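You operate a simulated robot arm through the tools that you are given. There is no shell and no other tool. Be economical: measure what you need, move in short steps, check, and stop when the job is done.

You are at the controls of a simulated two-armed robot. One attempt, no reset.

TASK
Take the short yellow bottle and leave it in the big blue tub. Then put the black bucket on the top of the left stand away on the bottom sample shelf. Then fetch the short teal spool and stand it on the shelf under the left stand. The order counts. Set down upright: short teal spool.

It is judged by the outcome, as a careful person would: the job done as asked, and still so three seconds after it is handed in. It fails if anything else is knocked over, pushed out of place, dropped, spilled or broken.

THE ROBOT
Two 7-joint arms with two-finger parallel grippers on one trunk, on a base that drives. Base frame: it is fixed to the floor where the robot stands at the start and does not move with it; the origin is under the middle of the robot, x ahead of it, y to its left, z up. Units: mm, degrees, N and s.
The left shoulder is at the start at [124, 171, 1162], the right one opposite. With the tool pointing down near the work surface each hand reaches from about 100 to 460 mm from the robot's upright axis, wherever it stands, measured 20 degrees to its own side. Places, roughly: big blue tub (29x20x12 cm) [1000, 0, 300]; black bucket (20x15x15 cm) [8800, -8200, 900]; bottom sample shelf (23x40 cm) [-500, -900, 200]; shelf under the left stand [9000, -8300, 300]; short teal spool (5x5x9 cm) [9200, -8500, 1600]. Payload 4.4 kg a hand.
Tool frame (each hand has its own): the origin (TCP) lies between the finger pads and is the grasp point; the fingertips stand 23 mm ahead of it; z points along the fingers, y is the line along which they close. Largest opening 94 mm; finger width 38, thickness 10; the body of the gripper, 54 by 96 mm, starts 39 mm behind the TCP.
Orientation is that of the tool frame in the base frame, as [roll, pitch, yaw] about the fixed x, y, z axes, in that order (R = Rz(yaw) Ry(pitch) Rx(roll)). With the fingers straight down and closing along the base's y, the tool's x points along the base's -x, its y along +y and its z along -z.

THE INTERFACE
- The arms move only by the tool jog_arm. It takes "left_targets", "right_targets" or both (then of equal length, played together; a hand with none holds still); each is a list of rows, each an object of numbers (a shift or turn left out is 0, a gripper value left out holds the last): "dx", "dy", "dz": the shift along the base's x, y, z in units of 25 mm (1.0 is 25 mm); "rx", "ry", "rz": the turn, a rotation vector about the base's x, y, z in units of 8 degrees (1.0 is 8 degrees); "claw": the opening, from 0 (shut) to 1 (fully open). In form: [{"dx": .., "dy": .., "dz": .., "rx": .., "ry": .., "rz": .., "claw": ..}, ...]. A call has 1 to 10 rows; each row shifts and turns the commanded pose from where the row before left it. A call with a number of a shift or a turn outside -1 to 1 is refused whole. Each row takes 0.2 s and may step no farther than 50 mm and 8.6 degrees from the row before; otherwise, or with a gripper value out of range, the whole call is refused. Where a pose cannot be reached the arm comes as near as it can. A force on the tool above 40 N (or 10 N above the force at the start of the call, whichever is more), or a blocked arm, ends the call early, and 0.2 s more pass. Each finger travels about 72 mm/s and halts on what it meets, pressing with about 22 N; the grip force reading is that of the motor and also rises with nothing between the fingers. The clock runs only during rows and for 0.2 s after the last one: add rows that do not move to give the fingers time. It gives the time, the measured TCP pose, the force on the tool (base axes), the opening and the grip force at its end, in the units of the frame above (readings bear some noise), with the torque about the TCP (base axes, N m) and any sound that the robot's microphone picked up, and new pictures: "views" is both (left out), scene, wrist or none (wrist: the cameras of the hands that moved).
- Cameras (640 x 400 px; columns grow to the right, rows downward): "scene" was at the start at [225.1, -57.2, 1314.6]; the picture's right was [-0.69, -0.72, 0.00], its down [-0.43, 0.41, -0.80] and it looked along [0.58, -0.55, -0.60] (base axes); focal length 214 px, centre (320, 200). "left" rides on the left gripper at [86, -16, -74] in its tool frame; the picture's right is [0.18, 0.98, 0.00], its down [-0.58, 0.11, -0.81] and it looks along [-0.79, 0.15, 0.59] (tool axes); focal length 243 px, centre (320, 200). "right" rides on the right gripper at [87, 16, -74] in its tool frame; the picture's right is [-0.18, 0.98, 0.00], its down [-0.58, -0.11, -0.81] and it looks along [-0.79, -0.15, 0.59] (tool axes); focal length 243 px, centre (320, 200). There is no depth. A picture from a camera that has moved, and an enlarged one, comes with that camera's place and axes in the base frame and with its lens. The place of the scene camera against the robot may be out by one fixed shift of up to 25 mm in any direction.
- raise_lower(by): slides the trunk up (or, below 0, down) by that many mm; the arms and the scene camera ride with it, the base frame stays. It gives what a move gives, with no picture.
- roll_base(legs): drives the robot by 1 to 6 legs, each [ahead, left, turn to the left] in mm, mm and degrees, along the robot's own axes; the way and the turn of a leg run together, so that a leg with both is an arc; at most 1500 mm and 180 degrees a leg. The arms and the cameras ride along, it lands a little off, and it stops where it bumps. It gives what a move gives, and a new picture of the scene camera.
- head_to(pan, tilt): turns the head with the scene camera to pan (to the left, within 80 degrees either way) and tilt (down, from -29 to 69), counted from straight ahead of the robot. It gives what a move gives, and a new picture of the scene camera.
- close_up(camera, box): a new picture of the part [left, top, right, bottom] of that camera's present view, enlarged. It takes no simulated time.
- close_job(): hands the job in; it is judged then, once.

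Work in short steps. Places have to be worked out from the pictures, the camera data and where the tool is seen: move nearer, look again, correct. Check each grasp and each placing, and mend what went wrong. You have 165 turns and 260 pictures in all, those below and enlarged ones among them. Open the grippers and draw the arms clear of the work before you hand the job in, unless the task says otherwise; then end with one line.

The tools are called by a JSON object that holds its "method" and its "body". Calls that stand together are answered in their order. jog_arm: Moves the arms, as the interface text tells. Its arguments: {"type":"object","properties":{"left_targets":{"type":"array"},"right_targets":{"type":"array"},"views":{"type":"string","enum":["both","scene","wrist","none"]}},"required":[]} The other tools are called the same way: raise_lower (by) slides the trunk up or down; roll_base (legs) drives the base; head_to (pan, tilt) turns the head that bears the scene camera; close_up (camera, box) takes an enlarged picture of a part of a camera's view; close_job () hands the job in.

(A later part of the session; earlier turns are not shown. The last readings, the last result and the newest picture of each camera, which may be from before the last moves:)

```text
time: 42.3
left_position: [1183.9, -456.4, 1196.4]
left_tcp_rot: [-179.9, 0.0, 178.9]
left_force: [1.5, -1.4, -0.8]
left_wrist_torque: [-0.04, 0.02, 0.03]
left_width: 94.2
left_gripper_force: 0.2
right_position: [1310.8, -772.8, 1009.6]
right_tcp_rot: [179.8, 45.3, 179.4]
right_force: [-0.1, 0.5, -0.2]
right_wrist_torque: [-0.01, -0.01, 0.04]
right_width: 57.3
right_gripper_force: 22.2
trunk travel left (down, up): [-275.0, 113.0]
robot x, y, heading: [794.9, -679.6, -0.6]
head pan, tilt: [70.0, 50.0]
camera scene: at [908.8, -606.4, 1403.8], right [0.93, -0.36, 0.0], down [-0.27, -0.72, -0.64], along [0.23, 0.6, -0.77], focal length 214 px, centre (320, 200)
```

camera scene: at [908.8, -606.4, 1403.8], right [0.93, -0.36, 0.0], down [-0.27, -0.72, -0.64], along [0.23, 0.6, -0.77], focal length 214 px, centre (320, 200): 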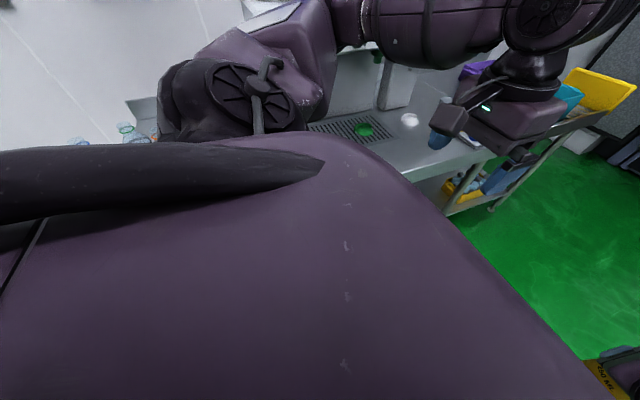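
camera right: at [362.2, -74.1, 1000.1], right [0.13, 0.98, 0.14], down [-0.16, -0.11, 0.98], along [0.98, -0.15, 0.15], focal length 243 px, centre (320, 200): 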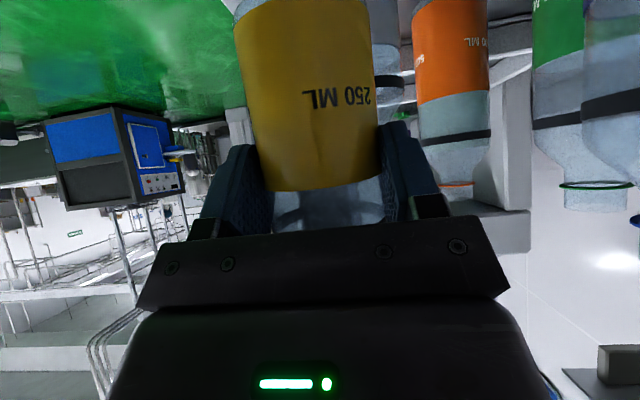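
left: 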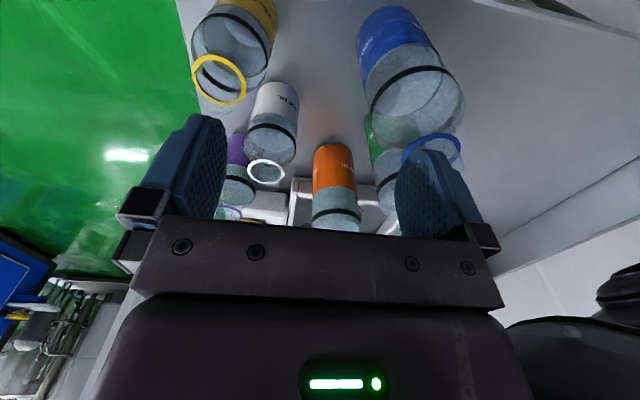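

Strafe right another 120 mm for swing clearance, then turn 90° left to face the shelf.

{"method": "roll_base", "body": {"legs": [[100, -150, 0], [0, 0, 90]]}}

{"method": "head_to", "body": {"pan": 0, "tilt": 45}}

```text
time: 48.1
left_position: [667.1, -446.9, 1196.6]
left_tcp_rot: [-180.0, -0.1, -90.8]
left_force: [-0.2, 0.1, -0.5]
left_wrist_torque: [0.02, -0.02, 0.0]
left_width: 94.1
left_gripper_force: 0.1
right_position: [984.2, -317.9, 1009.9]
right_tcp_rot: [179.8, 45.3, -90.4]
right_force: [-0.5, 0.2, -0.4]
right_wrist_torque: [0.0, 0.02, 0.02]
right_width: 57.3
right_gripper_force: 22.2
trunk travel left (down, up): [-275.0, 113.0]
robot x, y, heading: [892.5, -835.5, 89.5]
head pan, tilt: [70.0, 50.0]
camera scene: at [831.4, -726.8, 1403.8], right [0.35, 0.94, 0.0], down [0.72, -0.27, -0.64], along [-0.6, 0.23, -0.77], focal length 214 px, centre (320, 200)
```

scene: 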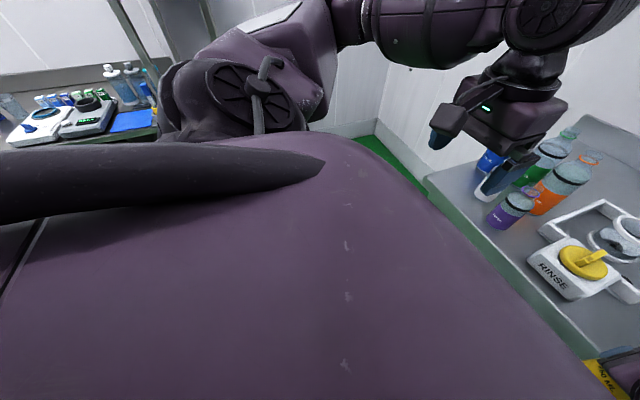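

```text
time: 49.5
left_position: [667.0, -446.5, 1196.0]
left_tcp_rot: [-179.9, -0.1, -90.8]
left_force: [0.0, 0.5, -0.1]
left_wrist_torque: [0.0, 0.03, -0.01]
left_width: 94.3
left_gripper_force: 0.0
right_position: [984.6, -318.8, 1009.9]
right_tcp_rot: [179.7, 45.3, -90.5]
right_force: [-0.4, -0.3, -0.1]
right_wrist_torque: [-0.02, -0.03, 0.02]
right_width: 57.1
right_gripper_force: 22.6
trunk travel left (down, up): [-275.0, 113.0]
robot x, y, heading: [890.0, -830.4, 89.2]
head pan, tilt: [0.0, 45.0]
camera scene: at [904.4, -672.6, 1410.7], right [1.0, -0.01, 0.0], down [-0.01, -0.71, -0.71], along [0.01, 0.71, -0.71], focal length 214 px, centre (320, 200)
```

scene: 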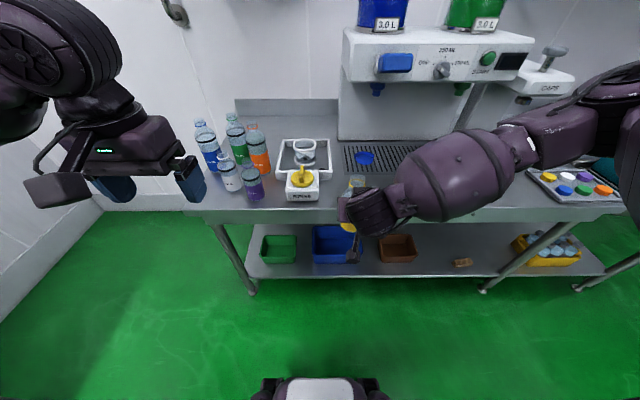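

Tub is at about x≈997, front wall y≈-40, on the shelf. Lower the trunk fully, then view with tilt.

{"method": "raise_lower", "body": {"by": -275}}

{"method": "head_to", "body": {"pan": -5, "tilt": 38}}

```text
time: 52.3
left_position: [669.1, -413.4, 725.3]
left_tcp_rot: [-179.7, -42.7, -90.8]
left_force: [0.4, 0.8, 0.7]
left_wrist_torque: [-0.01, -0.02, 0.02]
left_width: 93.8
left_gripper_force: 0.0
right_position: [983.8, -365.3, 618.6]
right_tcp_rot: [179.7, 23.3, -90.5]
right_force: [-0.2, -0.2, -0.5]
right_wrist_torque: [0.04, -0.03, -0.01]
right_width: 57.4
right_gripper_force: 22.0
trunk travel left (down, up): [0.0, 388.0]
robot x, y, heading: [891.4, -836.2, 89.3]
head pan, tilt: [0.0, 45.0]
```

```text
time: 53.0
left_position: [668.1, -412.6, 725.0]
left_tcp_rot: [-179.9, -42.8, -91.0]
left_force: [-0.1, 0.0, 0.0]
left_wrist_torque: [-0.02, -0.02, -0.02]
left_width: 93.9
left_gripper_force: 0.0
right_position: [983.1, -364.3, 618.7]
right_tcp_rot: [179.6, 23.2, -90.4]
right_force: [0.1, 0.1, 0.0]
right_wrist_torque: [-0.01, 0.02, 0.01]
right_width: 57.4
right_gripper_force: 22.4
trunk travel left (down, up): [0.0, 388.0]
robot x, y, heading: [894.8, -837.2, 89.3]
head pan, tilt: [-5.0, 38.0]
camera scene: at [914.6, -437.5, 1101.3], right [1.0, -0.1, 0.0], down [-0.06, -0.61, -0.79], along [0.08, 0.78, -0.62], focal length 214 px, centre (320, 200)
```

scene: 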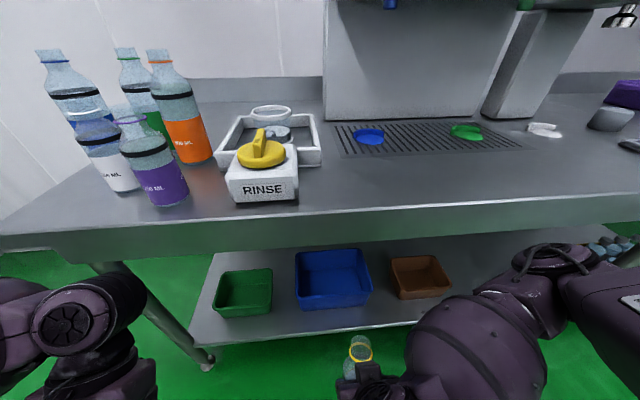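

Lowering also leans the torso (hand now tilted 23°). Tub: x 871–1165, y −49–142, rim z≈370. I'll restore the bottle upright (45° hand) while lowering to z≈480 in front of the shelf.

{"method": "jog_arm", "body": {"right_targets": [{"dz": -0.9, "rx": 0.55, "dx": 0.2}, {"dz": -0.9, "rx": 0.55, "dx": 0.2}, {"dz": -0.9, "rx": 0.55, "dx": 0.2}, {"dz": -0.9, "rx": 0.55, "dx": 0.2}, {"dz": -0.9, "rx": 0.55, "dx": 0.2}, {"dz": -0.9}]}}

```text
time: 54.4
left_position: [665.4, -416.6, 726.6]
left_tcp_rot: [-179.8, -42.5, -90.8]
left_force: [-0.5, 1.3, -0.2]
left_wrist_torque: [-0.01, 0.01, 0.0]
left_width: 93.9
left_gripper_force: 0.0
right_position: [983.3, -365.1, 495.7]
right_tcp_rot: [179.6, 45.6, -90.6]
right_force: [-1.3, 0.3, -1.0]
right_wrist_torque: [0.0, -0.01, 0.01]
right_width: 57.6
right_gripper_force: 22.1
right hand out of reach, approached as far as the arm can: row 5, 6
trunk travel left (down, up): [0.0, 388.0]
robot x, y, heading: [890.1, -829.8, 89.3]
head pan, tilt: [-5.0, 38.0]
camera scene: at [912.5, -442.5, 1103.2], right [1.0, -0.1, 0.0], down [-0.06, -0.61, -0.79], along [0.08, 0.79, -0.61], focal length 214 px, centre (320, 200)
camera right: at [967.2, -480.1, 485.4], right [-0.98, 0.13, 0.14], down [0.11, -0.17, 0.98], along [0.15, 0.98, 0.15], focal length 243 px, centre (320, 200)
```

scene: 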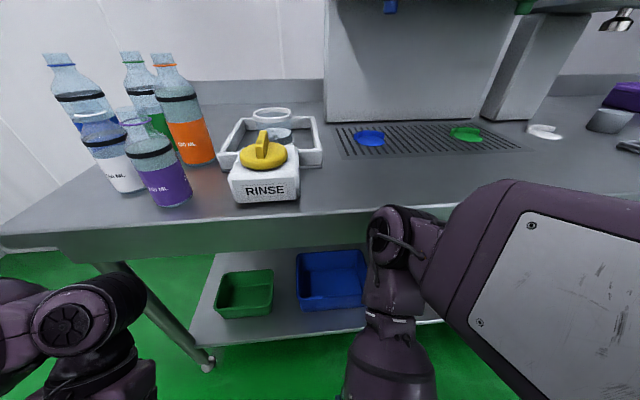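
right: 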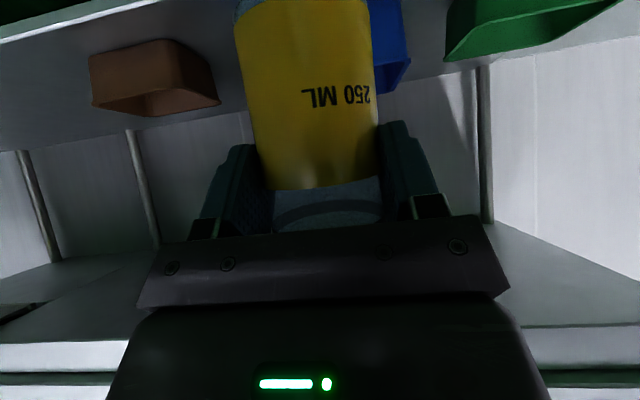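

Bottle upright again; elbow is near the table edge, so advance in small steps watching.

{"method": "jog_arm", "body": {"right_targets": [{"dy": 0.9, "dx": 0.3}, {"dy": 0.9, "dx": 0.3}, {"dy": 0.9, "dx": 0.3}, {"dy": 0.9, "dx": 0.3}]}}

```text
time: 55.6
left_position: [667.3, -426.4, 732.3]
left_tcp_rot: [-179.7, -42.1, -91.0]
left_force: [-0.3, -0.2, -0.9]
left_wrist_torque: [-0.03, 0.01, 0.03]
left_width: 94.0
left_gripper_force: 0.0
right_position: [984.8, -336.0, 481.5]
right_tcp_rot: [-179.3, 40.8, -89.4]
right_force: [-0.1, -0.2, -1.1]
right_wrist_torque: [-0.03, 0.01, 0.02]
right_width: 57.9
right_gripper_force: 21.4
right hand out of reach, approached as far as the arm can: row 1, 2, 3, 4
trunk travel left (down, up): [0.0, 388.0]
robot x, y, heading: [898.3, -841.6, 89.2]
head pan, tilt: [-5.0, 38.0]
stopped in row 4 (right hand): the arm was blocked; the commanded pose is now the measured one
camera scene: at [912.3, -455.6, 1106.9], right [1.0, -0.1, 0.0], down [-0.06, -0.61, -0.79], along [0.08, 0.79, -0.61], focal length 214 px, centre (320, 200)
camera right: at [969.8, -449.1, 482.9], right [-0.98, 0.14, 0.11], down [0.1, -0.08, 0.99], along [0.15, 0.99, 0.07], focal length 243 px, centre (320, 200)
```

scene: 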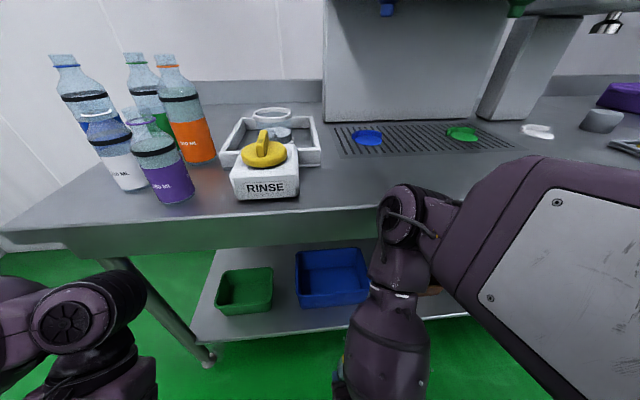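
right: 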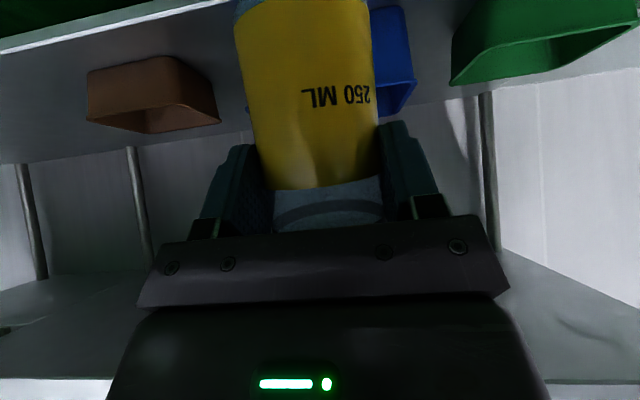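

The elbow is touching the table edge. Back the base 150 mm, extend the arm low first, then drive in with the arm already stretched.

{"method": "roll_base", "body": {"legs": [[-150, 0, 0]]}}

{"method": "jog_arm", "body": {"right_targets": [{"dy": 0.9, "dx": 0.2}, {"dy": 0.9, "dx": 0.2}, {"dy": 0.9, "dx": 0.2}, {"dy": 0.9, "dx": 0.2}]}}

```text
time: 57.0
left_position: [667.7, -574.9, 724.8]
left_tcp_rot: [-179.8, -42.8, -91.0]
left_force: [-0.7, 0.7, 0.1]
left_wrist_torque: [0.0, -0.01, -0.02]
left_width: 94.0
left_gripper_force: 0.0
right_position: [986.5, -482.0, 477.0]
right_tcp_rot: [-179.4, 40.2, -89.8]
right_force: [0.1, 0.6, 0.6]
right_wrist_torque: [0.03, 0.0, -0.02]
right_width: 57.2
right_gripper_force: 22.5
trunk travel left (down, up): [0.0, 388.0]
robot x, y, heading: [891.6, -992.8, 89.3]
head pan, tilt: [-5.0, 38.0]
camera scene: at [913.3, -600.0, 1101.5], right [0.99, -0.1, 0.0], down [-0.06, -0.61, -0.79], along [0.08, 0.78, -0.62], focal length 214 px, centre (320, 200)
```

scene: 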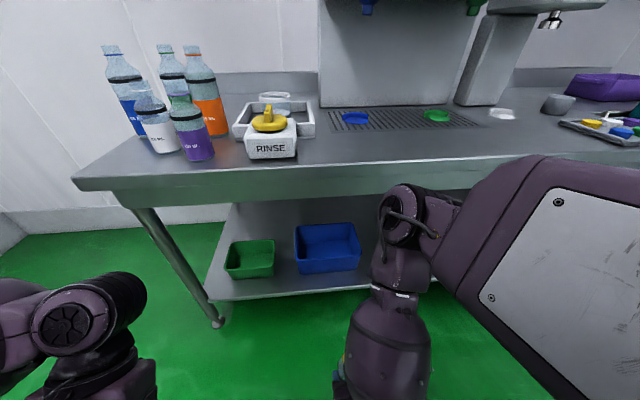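

```text
time: 58.0
left_position: [667.8, -573.8, 725.2]
left_tcp_rot: [-179.9, -42.7, -91.0]
left_force: [-0.3, 0.2, -0.2]
left_wrist_torque: [0.01, 0.01, -0.01]
left_width: 93.9
left_gripper_force: 0.1
right_position: [993.7, -392.2, 479.3]
right_tcp_rot: [-178.8, 40.0, -89.9]
right_force: [0.3, 0.2, -0.9]
right_wrist_torque: [0.04, 0.0, -0.01]
right_width: 57.5
right_gripper_force: 21.9
right hand out of reach, approached as far as the arm can: row 2, 3, 4
trunk travel left (down, up): [0.0, 388.0]
robot x, y, heading: [891.3, -992.6, 89.3]
head pan, tilt: [-5.0, 38.0]
camera scene: at [913.3, -599.6, 1101.3], right [0.99, -0.1, 0.0], down [-0.06, -0.61, -0.79], along [0.08, 0.78, -0.62], focal length 214 px, centre (320, 200)
camera right: at [978.0, -505.7, 480.6], right [-0.98, 0.15, 0.1], down [0.09, -0.08, 0.99], along [0.16, 0.99, 0.06], focal length 243 px, centre (320, 200)
```

scene: 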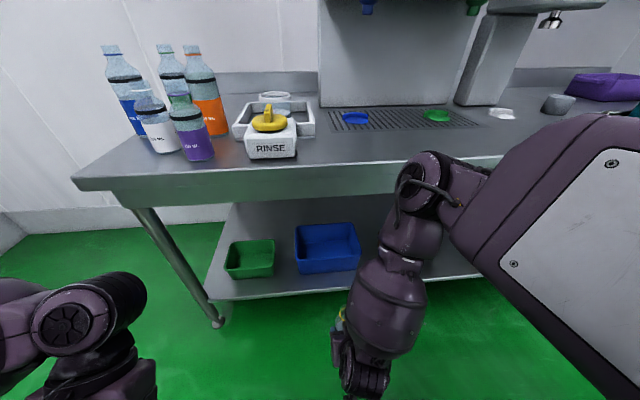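
right: 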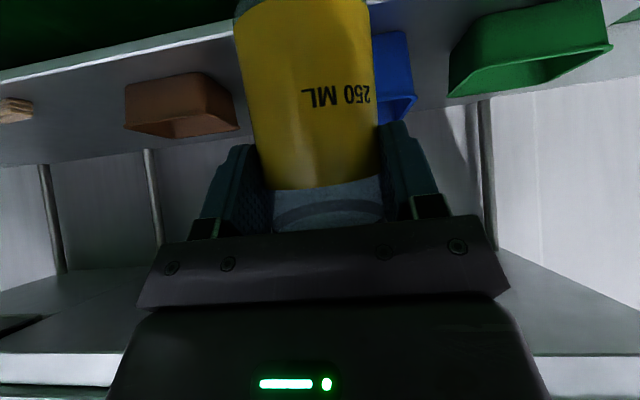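

Continue extending forward.

{"method": "jog_arm", "body": {"right_targets": [{"dy": 0.9, "dx": 0.1}, {"dy": 0.9, "dx": 0.1}, {"dy": 0.9, "dx": 0.1}, {"dy": 0.9, "dx": 0.1}, {"dy": 0.9}, {"dy": 0.9}]}}

```text
time: 59.4
left_position: [667.6, -575.0, 726.9]
left_tcp_rot: [-179.9, -42.7, -90.9]
left_force: [0.2, -0.1, 0.9]
left_wrist_torque: [-0.04, -0.01, 0.0]
left_width: 94.0
left_gripper_force: 0.0
right_position: [1006.0, -254.3, 479.9]
right_tcp_rot: [-179.2, 40.3, -89.8]
right_force: [0.4, 0.0, -0.4]
right_wrist_torque: [0.01, 0.02, 0.01]
right_width: 57.4
right_gripper_force: 21.4
trunk travel left (down, up): [0.0, 388.0]
robot x, y, heading: [894.2, -993.8, 89.2]
head pan, tilt: [-5.0, 38.0]
camera scene: at [913.3, -599.6, 1101.3], right [0.99, -0.1, 0.0], down [-0.06, -0.61, -0.79], along [0.08, 0.78, -0.62], focal length 214 px, centre (320, 200)
camera right: at [989.5, -368.5, 480.6], right [-0.98, 0.14, 0.11], down [0.1, -0.08, 0.99], along [0.15, 0.99, 0.06], focal length 243 px, centre (320, 200)
```

scene: 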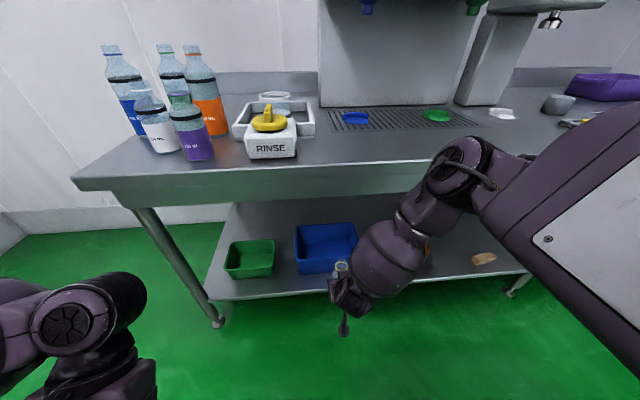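
right: 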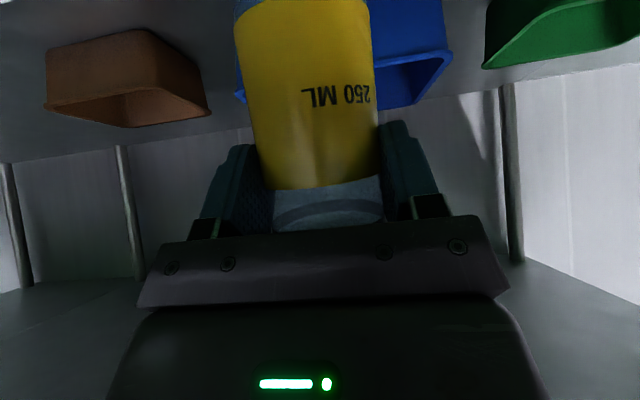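

Reaching well, with the elbow outward and lower. Keep extending.

{"method": "jog_arm", "body": {"right_targets": [{"dy": 0.9}, {"dy": 0.9}, {"dy": 0.9}, {"dy": 0.9}, {"dy": 0.9}]}}

```text
time: 60.5
left_position: [667.1, -575.3, 726.7]
left_tcp_rot: [-179.8, -42.8, -91.0]
left_force: [-0.2, 0.4, 0.0]
left_wrist_torque: [0.02, 0.0, -0.01]
left_width: 94.1
left_gripper_force: 0.2
right_position: [1004.0, -143.0, 479.2]
right_tcp_rot: [-179.2, 40.4, -89.8]
right_force: [0.3, -0.9, -0.8]
right_wrist_torque: [0.02, -0.01, 0.0]
right_width: 57.3
right_gripper_force: 22.0
trunk travel left (down, up): [0.0, 388.0]
robot x, y, heading: [892.5, -997.7, 89.1]
head pan, tilt: [-5.0, 38.0]
camera scene: at [913.2, -599.6, 1101.2], right [0.99, -0.1, 0.0], down [-0.06, -0.61, -0.79], along [0.08, 0.78, -0.62], focal length 214 px, centre (320, 200)
camera right: at [988.1, -256.8, 479.3], right [-0.98, 0.14, 0.11], down [0.1, -0.08, 0.99], along [0.15, 0.99, 0.06], focal length 243 px, centre (320, 200)
```

scene: 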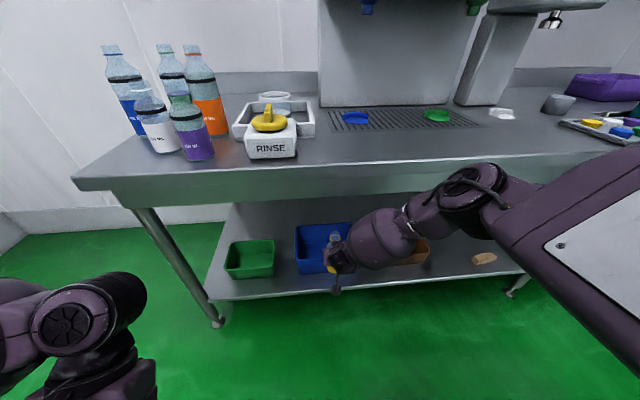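
right: 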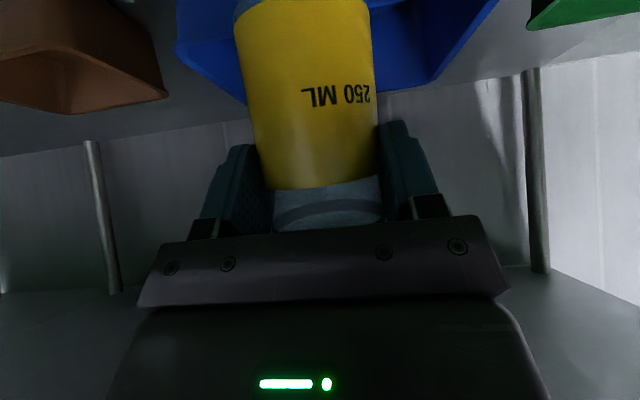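

{"method": "jog_arm", "body": {"right_targets": [{"dy": 0.9}, {"dy": 0.9}, {"dy": 0.9}, {"dy": 0.9}, {"dy": 0.9}, {"dy": 0.9}]}}

```text
time: 62.0
left_position: [667.7, -575.5, 724.6]
left_tcp_rot: [-179.8, -42.7, -91.1]
left_force: [0.2, -0.6, -0.3]
left_wrist_torque: [0.0, 0.03, 0.02]
left_width: 94.0
left_gripper_force: 0.1
right_position: [1005.8, -21.5, 477.0]
right_tcp_rot: [-179.6, 40.4, -89.9]
right_force: [0.3, 0.5, -0.7]
right_wrist_torque: [-0.01, 0.06, -0.01]
right_width: 57.5
right_gripper_force: 21.8
right hand out of reach, approached as far as the arm can: row 6
trunk travel left (down, up): [0.0, 388.0]
robot x, y, heading: [888.7, -994.7, 89.1]
head pan, tilt: [-5.0, 38.0]
camera scene: at [913.6, -599.8, 1101.4], right [0.99, -0.1, 0.0], down [-0.06, -0.61, -0.79], along [0.08, 0.78, -0.62], focal length 214 px, centre (320, 200)
camera right: at [988.5, -134.4, 478.5], right [-0.98, 0.14, 0.11], down [0.1, -0.08, 0.99], along [0.15, 0.99, 0.06], focal length 243 px, centre (320, 200)
```

scene: 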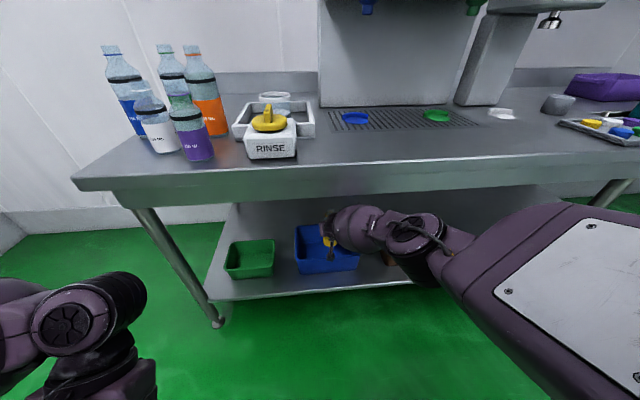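
right: 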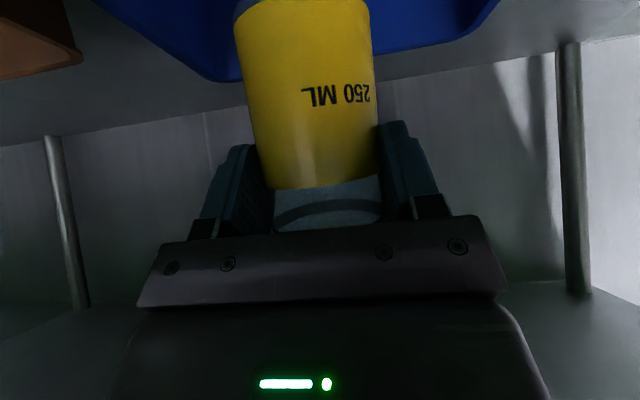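

Arm is nearly straight and below the table. Drive forward 100 mm to bring the bottle over the tub.

{"method": "roll_base", "body": {"legs": [[95, 0, 0]]}}

{"method": "close_up", "body": {"camera": "scene", "box": [200, 180, 520, 380]}}

```text
time: 63.1
left_position: [666.6, -484.5, 724.3]
left_tcp_rot: [-179.9, -42.9, -90.8]
left_force: [-0.4, -0.6, 0.4]
left_wrist_torque: [0.01, 0.02, -0.01]
left_width: 94.0
left_gripper_force: 0.0
right_position: [1004.5, 71.2, 478.6]
right_tcp_rot: [-179.4, 40.2, -89.7]
right_force: [-0.3, -0.7, -0.1]
right_wrist_torque: [0.01, 0.0, -0.02]
right_width: 57.6
right_gripper_force: 21.8
trunk travel left (down, up): [0.0, 388.0]
robot x, y, heading: [890.7, -902.6, 89.4]
head pan, tilt: [-5.0, 38.0]
camera scene: at [913.4, -508.3, 1101.0], right [1.0, -0.1, 0.0], down [-0.06, -0.61, -0.79], along [0.08, 0.78, -0.62], focal length 214 px, centre (320, 200)
```

scene: 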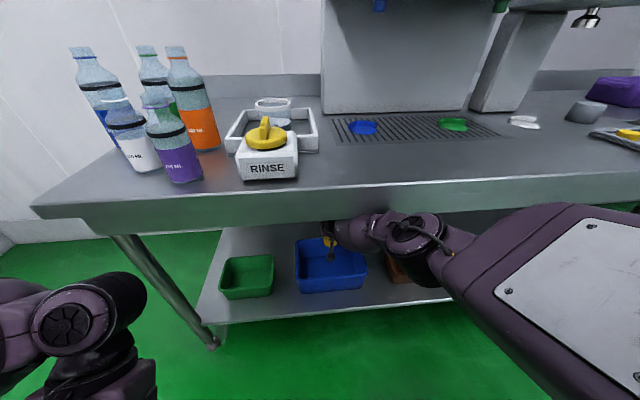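

```text
2.00 times, centred on (360, 280) of scene
camera zoom: at [913.4, -508.3, 1101.0], right [1.0, -0.1, 0.0], down [-0.06, -0.61, -0.79], along [0.08, 0.78, -0.62], focal length 429 px, centre (240, 40)
```

zoom: 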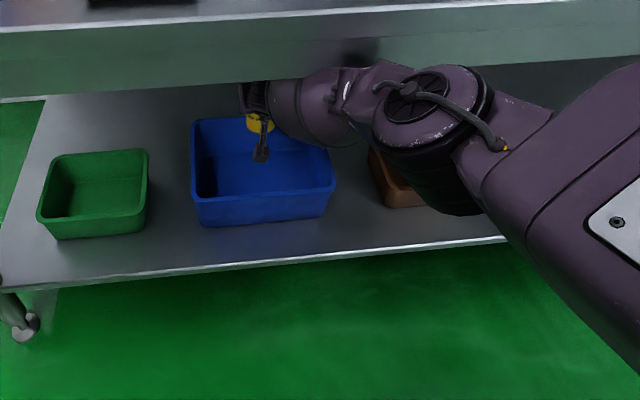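

Bottle is over the tub's rear half. Lower at y≈83, where the hand camera also fits inside the front wall.

{"method": "jog_arm", "body": {"right_targets": [{"dz": -0.7, "dy": 0.25}, {"dz": -0.7, "dy": 0.25}, {"dz": -0.7}, {"dz": -0.7}]}}

{"method": "close_up", "body": {"camera": "scene", "box": [240, 200, 440, 325]}}

```text
time: 64.1
left_position: [667.8, -485.0, 724.3]
left_tcp_rot: [-179.8, -42.7, -90.9]
left_force: [-0.6, 0.2, -0.9]
left_wrist_torque: [0.01, 0.01, -0.02]
left_width: 94.0
left_gripper_force: 0.1
right_position: [1010.1, 67.5, 460.3]
right_tcp_rot: [-179.4, 40.3, -89.7]
right_force: [0.0, -0.3, -0.3]
right_wrist_torque: [0.03, 0.02, 0.05]
right_width: 57.4
right_gripper_force: 21.8
right hand out of reach, approached as far as the arm can: row 1, 2, 3, 4
trunk travel left (down, up): [0.0, 388.0]
robot x, y, heading: [890.5, -907.7, 89.3]
head pan, tilt: [-5.0, 38.0]
camera scene: at [913.5, -508.7, 1101.3], right [1.0, -0.1, 0.0], down [-0.06, -0.61, -0.79], along [0.08, 0.78, -0.62], focal length 214 px, centre (320, 200)
camera right: at [993.1, -46.8, 461.2], right [-0.98, 0.14, 0.11], down [0.1, -0.08, 0.99], along [0.15, 0.99, 0.06], focal length 243 px, centre (320, 200)
```

scene: 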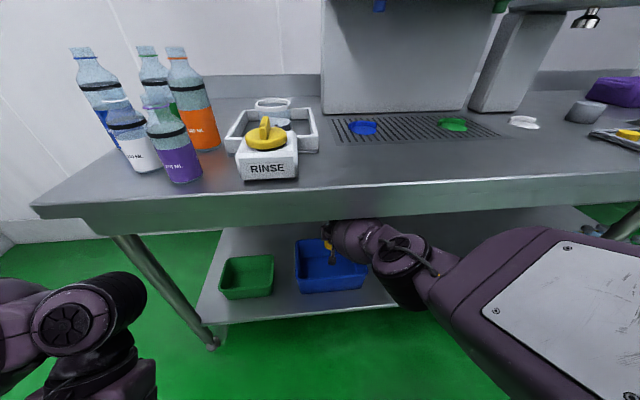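
right: 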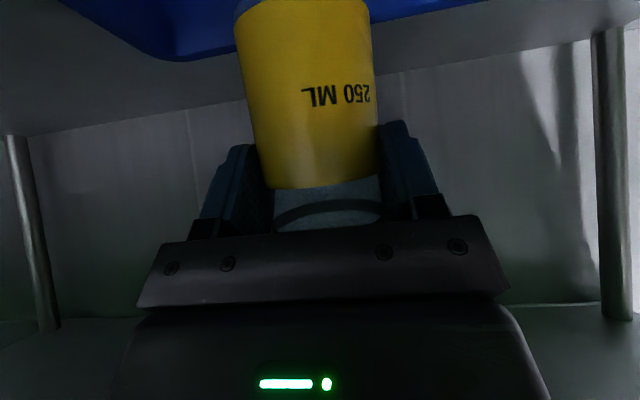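

```text
3.20 times, centred on (340, 262) of scene
camera zoom: at [913.5, -508.7, 1101.3], right [1.0, -0.1, 0.0], down [-0.06, -0.61, -0.79], along [0.08, 0.78, -0.62], focal length 686 px, centre (256, 0)
```

zoom: 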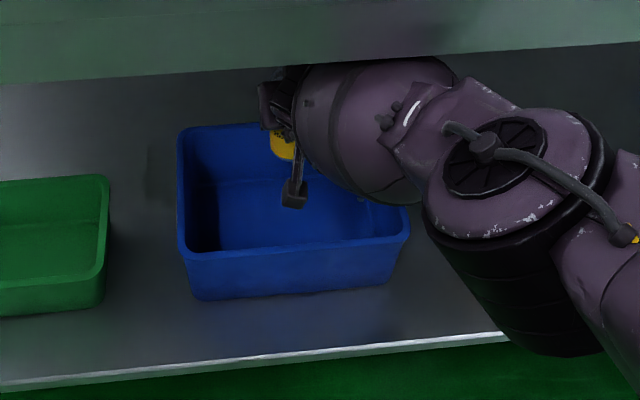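

Arm at its limit. Pull the hand back 75 mm, then drive the base 90 mm forward to gain reach downwards.

{"method": "jog_arm", "body": {"right_targets": [{"dy": -0.9, "dz": 0.3}, {"dy": -0.9, "dz": 0.3}, {"dy": -0.9}], "views": "none"}}

{"method": "roll_base", "body": {"legs": [[90, 0, 0]]}}

```text
time: 64.9
left_position: [667.8, -485.0, 725.0]
left_tcp_rot: [-179.9, -42.8, -90.9]
left_force: [-0.6, 0.3, -0.1]
left_wrist_torque: [-0.02, 0.02, -0.02]
left_width: 94.3
left_gripper_force: 0.0
right_position: [1009.9, 0.2, 475.4]
right_tcp_rot: [-179.3, 40.3, -89.7]
right_force: [0.3, 0.7, 0.0]
right_wrist_torque: [-0.02, 0.03, 0.0]
right_width: 57.4
right_gripper_force: 21.5
trunk travel left (down, up): [0.0, 388.0]
robot x, y, heading: [890.8, -904.6, 89.2]
head pan, tilt: [-5.0, 38.0]
```

```text
time: 65.9
left_position: [671.9, -429.8, 725.0]
left_tcp_rot: [-179.7, -42.8, -91.3]
left_force: [0.2, -0.1, -0.2]
left_wrist_torque: [0.02, 0.02, -0.01]
left_width: 93.9
left_gripper_force: 0.0
right_position: [1016.5, 25.3, 445.1]
right_tcp_rot: [-178.9, 37.5, -89.0]
right_force: [-0.2, -0.2, 0.6]
right_wrist_torque: [-0.01, 0.03, -0.02]
right_width: 57.6
right_gripper_force: 21.9
trunk travel left (down, up): [0.0, 388.0]
robot x, y, heading: [893.2, -849.0, 88.5]
head pan, tilt: [-5.0, 38.0]
stopped in leg 1: the robot was blocked; the commanded pose is now the measured one
camera scene: at [917.6, -455.7, 1101.5], right [0.99, -0.11, 0.0], down [-0.07, -0.61, -0.79], along [0.08, 0.78, -0.62], focal length 214 px, centre (320, 200)
```

scene: 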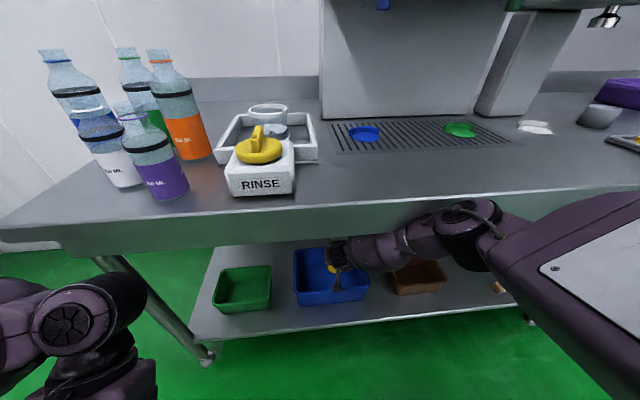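

The elbow touched the table edge. Back 25 mm to relieve, then extend and lower toward the tub.

{"method": "roll_base", "body": {"legs": [[-25, 0, 0]]}}

{"method": "jog_arm", "body": {"right_targets": [{"dy": 0.6, "dz": -0.2}, {"dy": 0.6, "dz": -0.5}, {"dy": 0.5, "dz": -0.6}, {"dz": -0.6}]}}

```text
time: 66.7
left_position: [671.4, -456.5, 725.6]
left_tcp_rot: [-179.8, -42.8, -91.4]
left_force: [-0.6, 0.0, 1.0]
left_wrist_torque: [0.01, 0.0, -0.03]
left_width: 94.0
left_gripper_force: 0.0
right_position: [1016.3, 2.4, 448.0]
right_tcp_rot: [-178.9, 37.8, -89.1]
right_force: [0.7, 0.5, 0.3]
right_wrist_torque: [0.02, 0.03, -0.02]
right_width: 57.5
right_gripper_force: 22.2
trunk travel left (down, up): [0.0, 388.0]
robot x, y, heading: [892.1, -874.9, 88.8]
head pan, tilt: [-5.0, 38.0]
camera scene: at [916.4, -481.1, 1101.6], right [0.99, -0.11, 0.0], down [-0.07, -0.61, -0.79], along [0.08, 0.78, -0.62], focal length 214 px, centre (320, 200)
```

scene: 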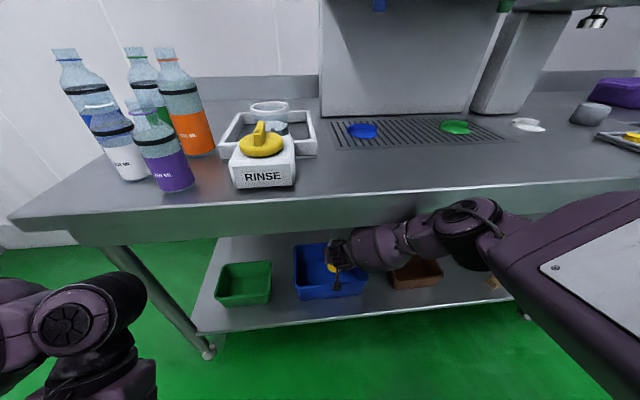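

```text
time: 67.7
left_position: [671.2, -453.0, 725.0]
left_tcp_rot: [-179.7, -42.8, -91.3]
left_force: [0.0, -0.1, 0.3]
left_wrist_torque: [-0.02, 0.04, -0.02]
left_width: 94.0
left_gripper_force: 0.1
right_position: [1014.8, 44.7, 400.5]
right_tcp_rot: [-179.0, 37.7, -89.1]
right_force: [0.0, 0.3, -0.5]
right_wrist_torque: [-0.03, -0.01, -0.03]
right_width: 57.5
right_gripper_force: 22.1
trunk travel left (down, up): [0.0, 388.0]
robot x, y, heading: [891.4, -872.6, 89.0]
head pan, tilt: [-5.0, 38.0]
camera scene: at [916.3, -480.5, 1101.2], right [0.99, -0.11, 0.0], down [-0.07, -0.61, -0.79], along [0.08, 0.78, -0.62], focal length 214 px, centre (320, 200)
camera right: at [999.7, -69.0, 406.0], right [-0.98, 0.14, 0.1], down [0.1, -0.03, 0.99], along [0.14, 0.99, 0.02], focal length 243 px, centre (320, 200)
```

scene: 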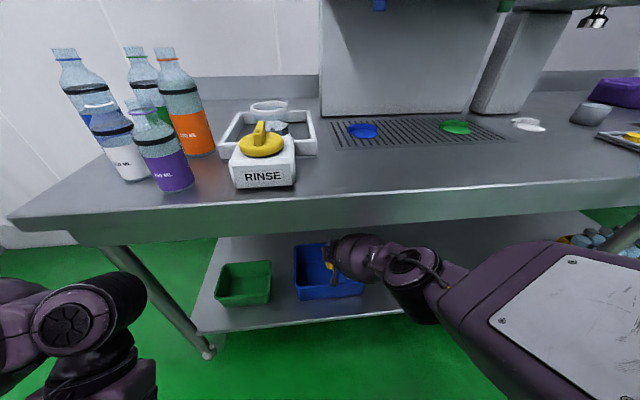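
right: 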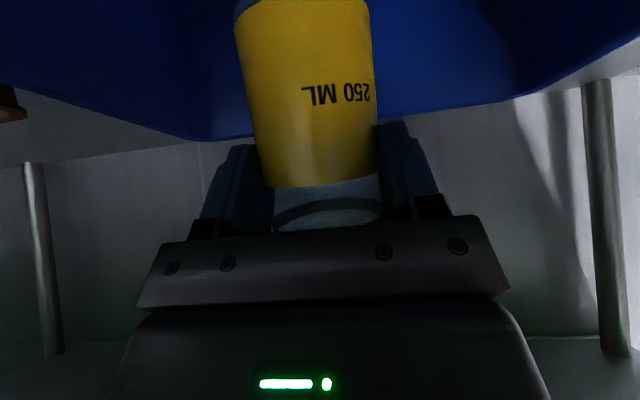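

Elbow is low again. Drive 35 mm forward and then lower straight down in small steps.

{"method": "roll_base", "body": {"legs": [[38, 0, 0]]}}

{"method": "jog_arm", "body": {"right_targets": [{"dz": -0.5}, {"dz": -0.5}, {"dz": -0.5}]}}

{"method": "close_up", "body": {"camera": "scene", "box": [240, 200, 440, 325]}}

```text
time: 68.5
left_position: [671.5, -417.5, 725.1]
left_tcp_rot: [-179.7, -42.9, -91.3]
left_force: [0.1, 0.6, 0.3]
left_wrist_torque: [0.0, 0.01, -0.03]
left_width: 94.0
left_gripper_force: 0.1
right_position: [1016.6, 81.8, 399.8]
right_tcp_rot: [-178.9, 37.8, -89.1]
right_force: [-0.1, -0.3, -0.1]
right_wrist_torque: [-0.02, 0.02, -0.03]
right_width: 57.7
right_gripper_force: 22.2
trunk travel left (down, up): [0.0, 388.0]
robot x, y, heading: [889.8, -836.3, 89.1]
head pan, tilt: [-5.0, 38.0]
camera scene: at [916.9, -443.2, 1101.1], right [0.99, -0.11, 0.0], down [-0.07, -0.61, -0.79], along [0.08, 0.78, -0.62], focal length 214 px, centre (320, 200)
```

scene: 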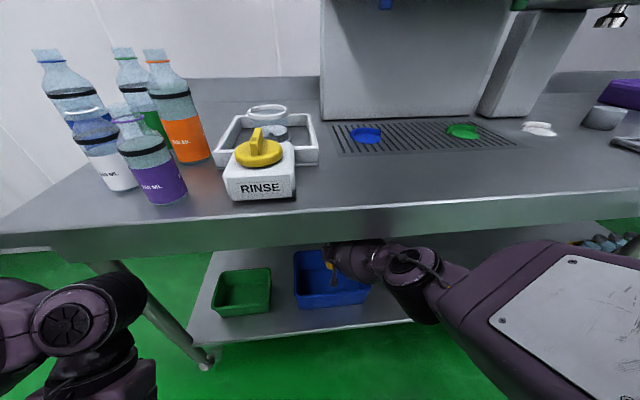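

```text
time: 69.3
left_position: [670.9, -417.8, 725.3]
left_tcp_rot: [-179.7, -42.8, -91.3]
left_force: [0.0, 0.0, -0.2]
left_wrist_torque: [-0.02, 0.03, -0.01]
left_width: 94.0
left_gripper_force: 0.0
right_position: [1018.4, 79.7, 393.8]
right_tcp_rot: [-178.8, 37.7, -89.1]
right_force: [-0.8, -0.1, -1.2]
right_wrist_torque: [0.0, 0.0, 0.0]
right_width: 57.6
right_gripper_force: 22.0
right hand out of reach, approached as far as the arm can: row 1, 2, 3
trunk travel left (down, up): [0.0, 388.0]
robot x, y, heading: [893.5, -839.7, 88.9]
head pan, tilt: [-5.0, 38.0]
camera scene: at [917.0, -443.6, 1101.3], right [0.99, -0.11, 0.0], down [-0.07, -0.61, -0.79], along [0.08, 0.78, -0.62], focal length 214 px, centre (320, 200)
camera right: at [1002.9, -34.7, 399.1], right [-0.99, 0.14, 0.1], down [0.09, -0.03, 0.99], along [0.14, 0.99, 0.02], focal length 243 px, centre (320, 200)
```

scene: 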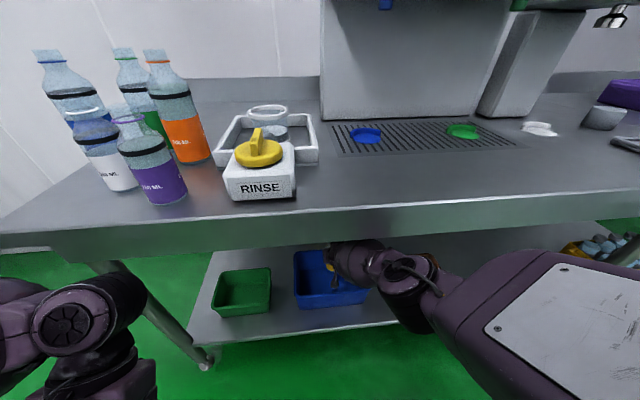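
right: 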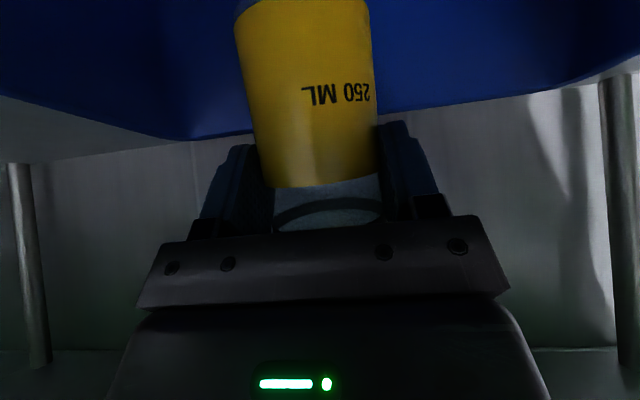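

```text
3.20 times, centred on (340, 262) of scene
camera zoom: at [917.0, -443.6, 1101.3], right [0.99, -0.11, 0.0], down [-0.07, -0.61, -0.79], along [0.08, 0.78, -0.62], focal length 686 px, centre (256, 0)
```

zoom: 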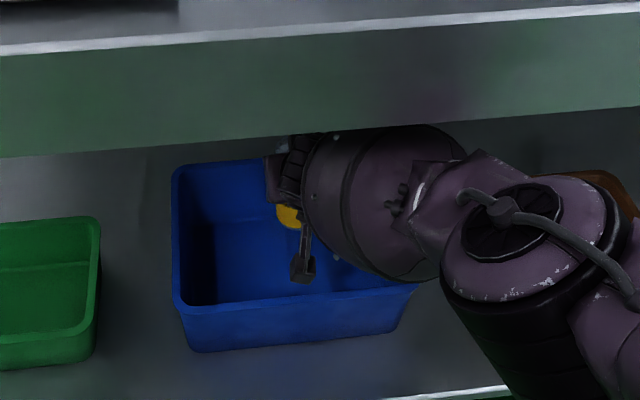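

At the reach limit (arm straight, elbow low). I'll alternate small base steps forward with hand back-and-down steps, so the arm stays straight and the hand descends vertically.

{"method": "roll_base", "body": {"legs": [[14, 0, 0]]}}

{"method": "jog_arm", "body": {"right_targets": [{"dy": -0.35, "dz": -0.4}, {"dy": -0.3, "dz": -0.4}], "views": "wrist"}}

{"method": "roll_base", "body": {"legs": [[15, 0, 0]]}}

{"method": "jog_arm", "body": {"right_targets": [{"dy": -0.35, "dz": -0.4}, {"dy": -0.3, "dz": -0.4}], "views": "both"}}

```text
time: 70.1
left_position: [670.5, -403.3, 725.0]
left_tcp_rot: [-179.6, -42.9, -91.2]
left_force: [0.8, -0.1, 0.4]
left_wrist_torque: [-0.01, 0.02, -0.03]
left_width: 94.2
left_gripper_force: 0.0
right_position: [1018.5, 93.8, 391.9]
right_tcp_rot: [-178.9, 37.7, -89.0]
right_force: [-0.1, 0.5, -0.7]
right_wrist_torque: [-0.02, 0.01, -0.04]
right_width: 57.5
right_gripper_force: 21.7
trunk travel left (down, up): [0.0, 388.0]
robot x, y, heading: [895.8, -822.6, 89.1]
head pan, tilt: [-5.0, 38.0]
camera scene: at [917.1, -429.2, 1101.1], right [0.99, -0.11, 0.0], down [-0.06, -0.61, -0.79], along [0.08, 0.78, -0.62], focal length 214 px, centre (320, 200)
```

scene: 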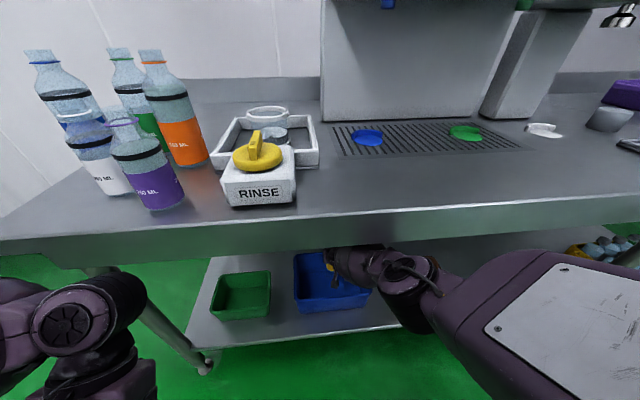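

```text
time: 70.7
left_position: [671.9, -403.9, 724.6]
left_tcp_rot: [-179.8, -42.8, -91.3]
left_force: [-0.3, 0.4, 0.6]
left_wrist_torque: [-0.01, -0.01, 0.0]
left_width: 94.0
left_gripper_force: 0.0
right_position: [1019.2, 76.7, 373.8]
right_tcp_rot: [-178.9, 37.7, -89.0]
right_force: [0.9, -0.3, -0.6]
right_wrist_torque: [0.01, 0.01, -0.05]
right_width: 57.6
right_gripper_force: 22.5
trunk travel left (down, up): [0.0, 388.0]
robot x, y, heading: [891.5, -821.6, 89.1]
head pan, tilt: [-5.0, 38.0]
camera right: at [1003.4, -37.7, 378.5], right [-0.99, 0.14, 0.1], down [0.09, -0.03, 0.99], along [0.14, 0.99, 0.02], focal length 243 px, centre (320, 200)
```

right: 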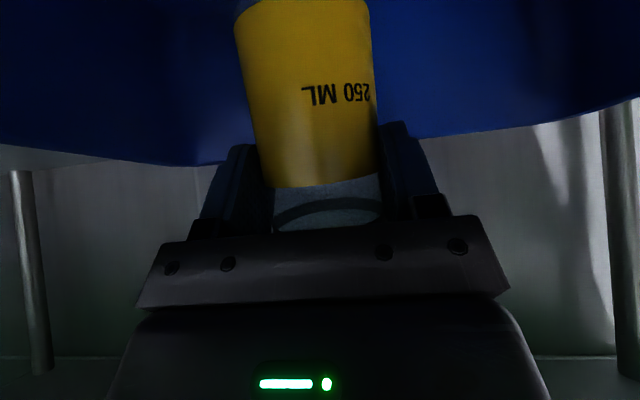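

```text
time: 71.5
left_position: [671.9, -387.9, 724.5]
left_tcp_rot: [-179.7, -42.8, -91.3]
left_force: [-0.4, 0.0, -0.2]
left_wrist_torque: [0.01, 0.01, -0.01]
left_width: 94.1
left_gripper_force: 0.1
right_position: [1019.5, 92.5, 373.4]
right_tcp_rot: [-178.9, 37.7, -89.1]
right_force: [-0.1, 0.0, 0.0]
right_wrist_torque: [0.0, 0.01, -0.01]
right_width: 57.9
right_gripper_force: 21.9
trunk travel left (down, up): [0.0, 388.0]
robot x, y, heading: [896.1, -810.7, 89.0]
head pan, tilt: [-5.0, 38.0]
camera scene: at [917.4, -413.9, 1101.1], right [0.99, -0.11, 0.0], down [-0.07, -0.61, -0.79], along [0.08, 0.78, -0.62], focal length 214 px, centre (320, 200)
```

scene: 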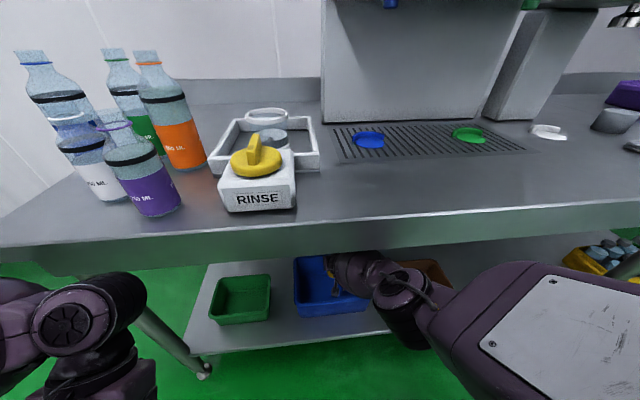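

```text
time: 72.1
left_position: [671.3, -388.1, 725.3]
left_tcp_rot: [-179.6, -42.8, -91.3]
left_force: [-0.3, 0.6, 1.1]
left_wrist_torque: [0.01, 0.0, -0.01]
left_width: 94.2
left_gripper_force: 0.0
right_position: [1022.5, 79.4, 357.2]
right_tcp_rot: [-178.9, 37.7, -89.1]
right_force: [0.7, 0.1, 0.3]
right_wrist_torque: [0.02, 0.02, 0.0]
right_width: 57.5
right_gripper_force: 21.8
right hand out of reach, approached as far as the arm can: row 2
trunk travel left (down, up): [0.0, 388.0]
robot x, y, heading: [893.5, -814.7, 88.9]
head pan, tilt: [-5.0, 38.0]
camera scene: at [917.4, -414.2, 1101.3], right [0.99, -0.11, 0.0], down [-0.06, -0.61, -0.79], along [0.08, 0.78, -0.62], focal length 214 px, centre (320, 200)
camera right: at [1007.0, -36.2, 362.8], right [-0.99, 0.14, 0.1], down [0.09, -0.03, 0.99], along [0.14, 0.99, 0.02], focal length 243 px, centre (320, 200)
```

scene: 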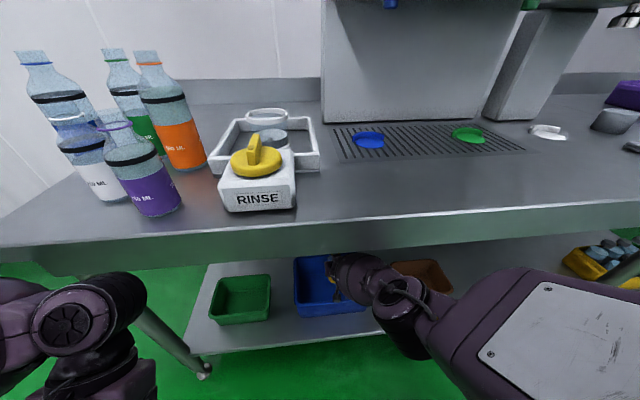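
right: 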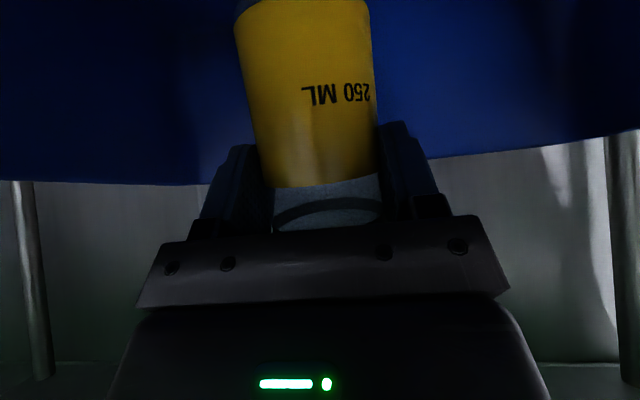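

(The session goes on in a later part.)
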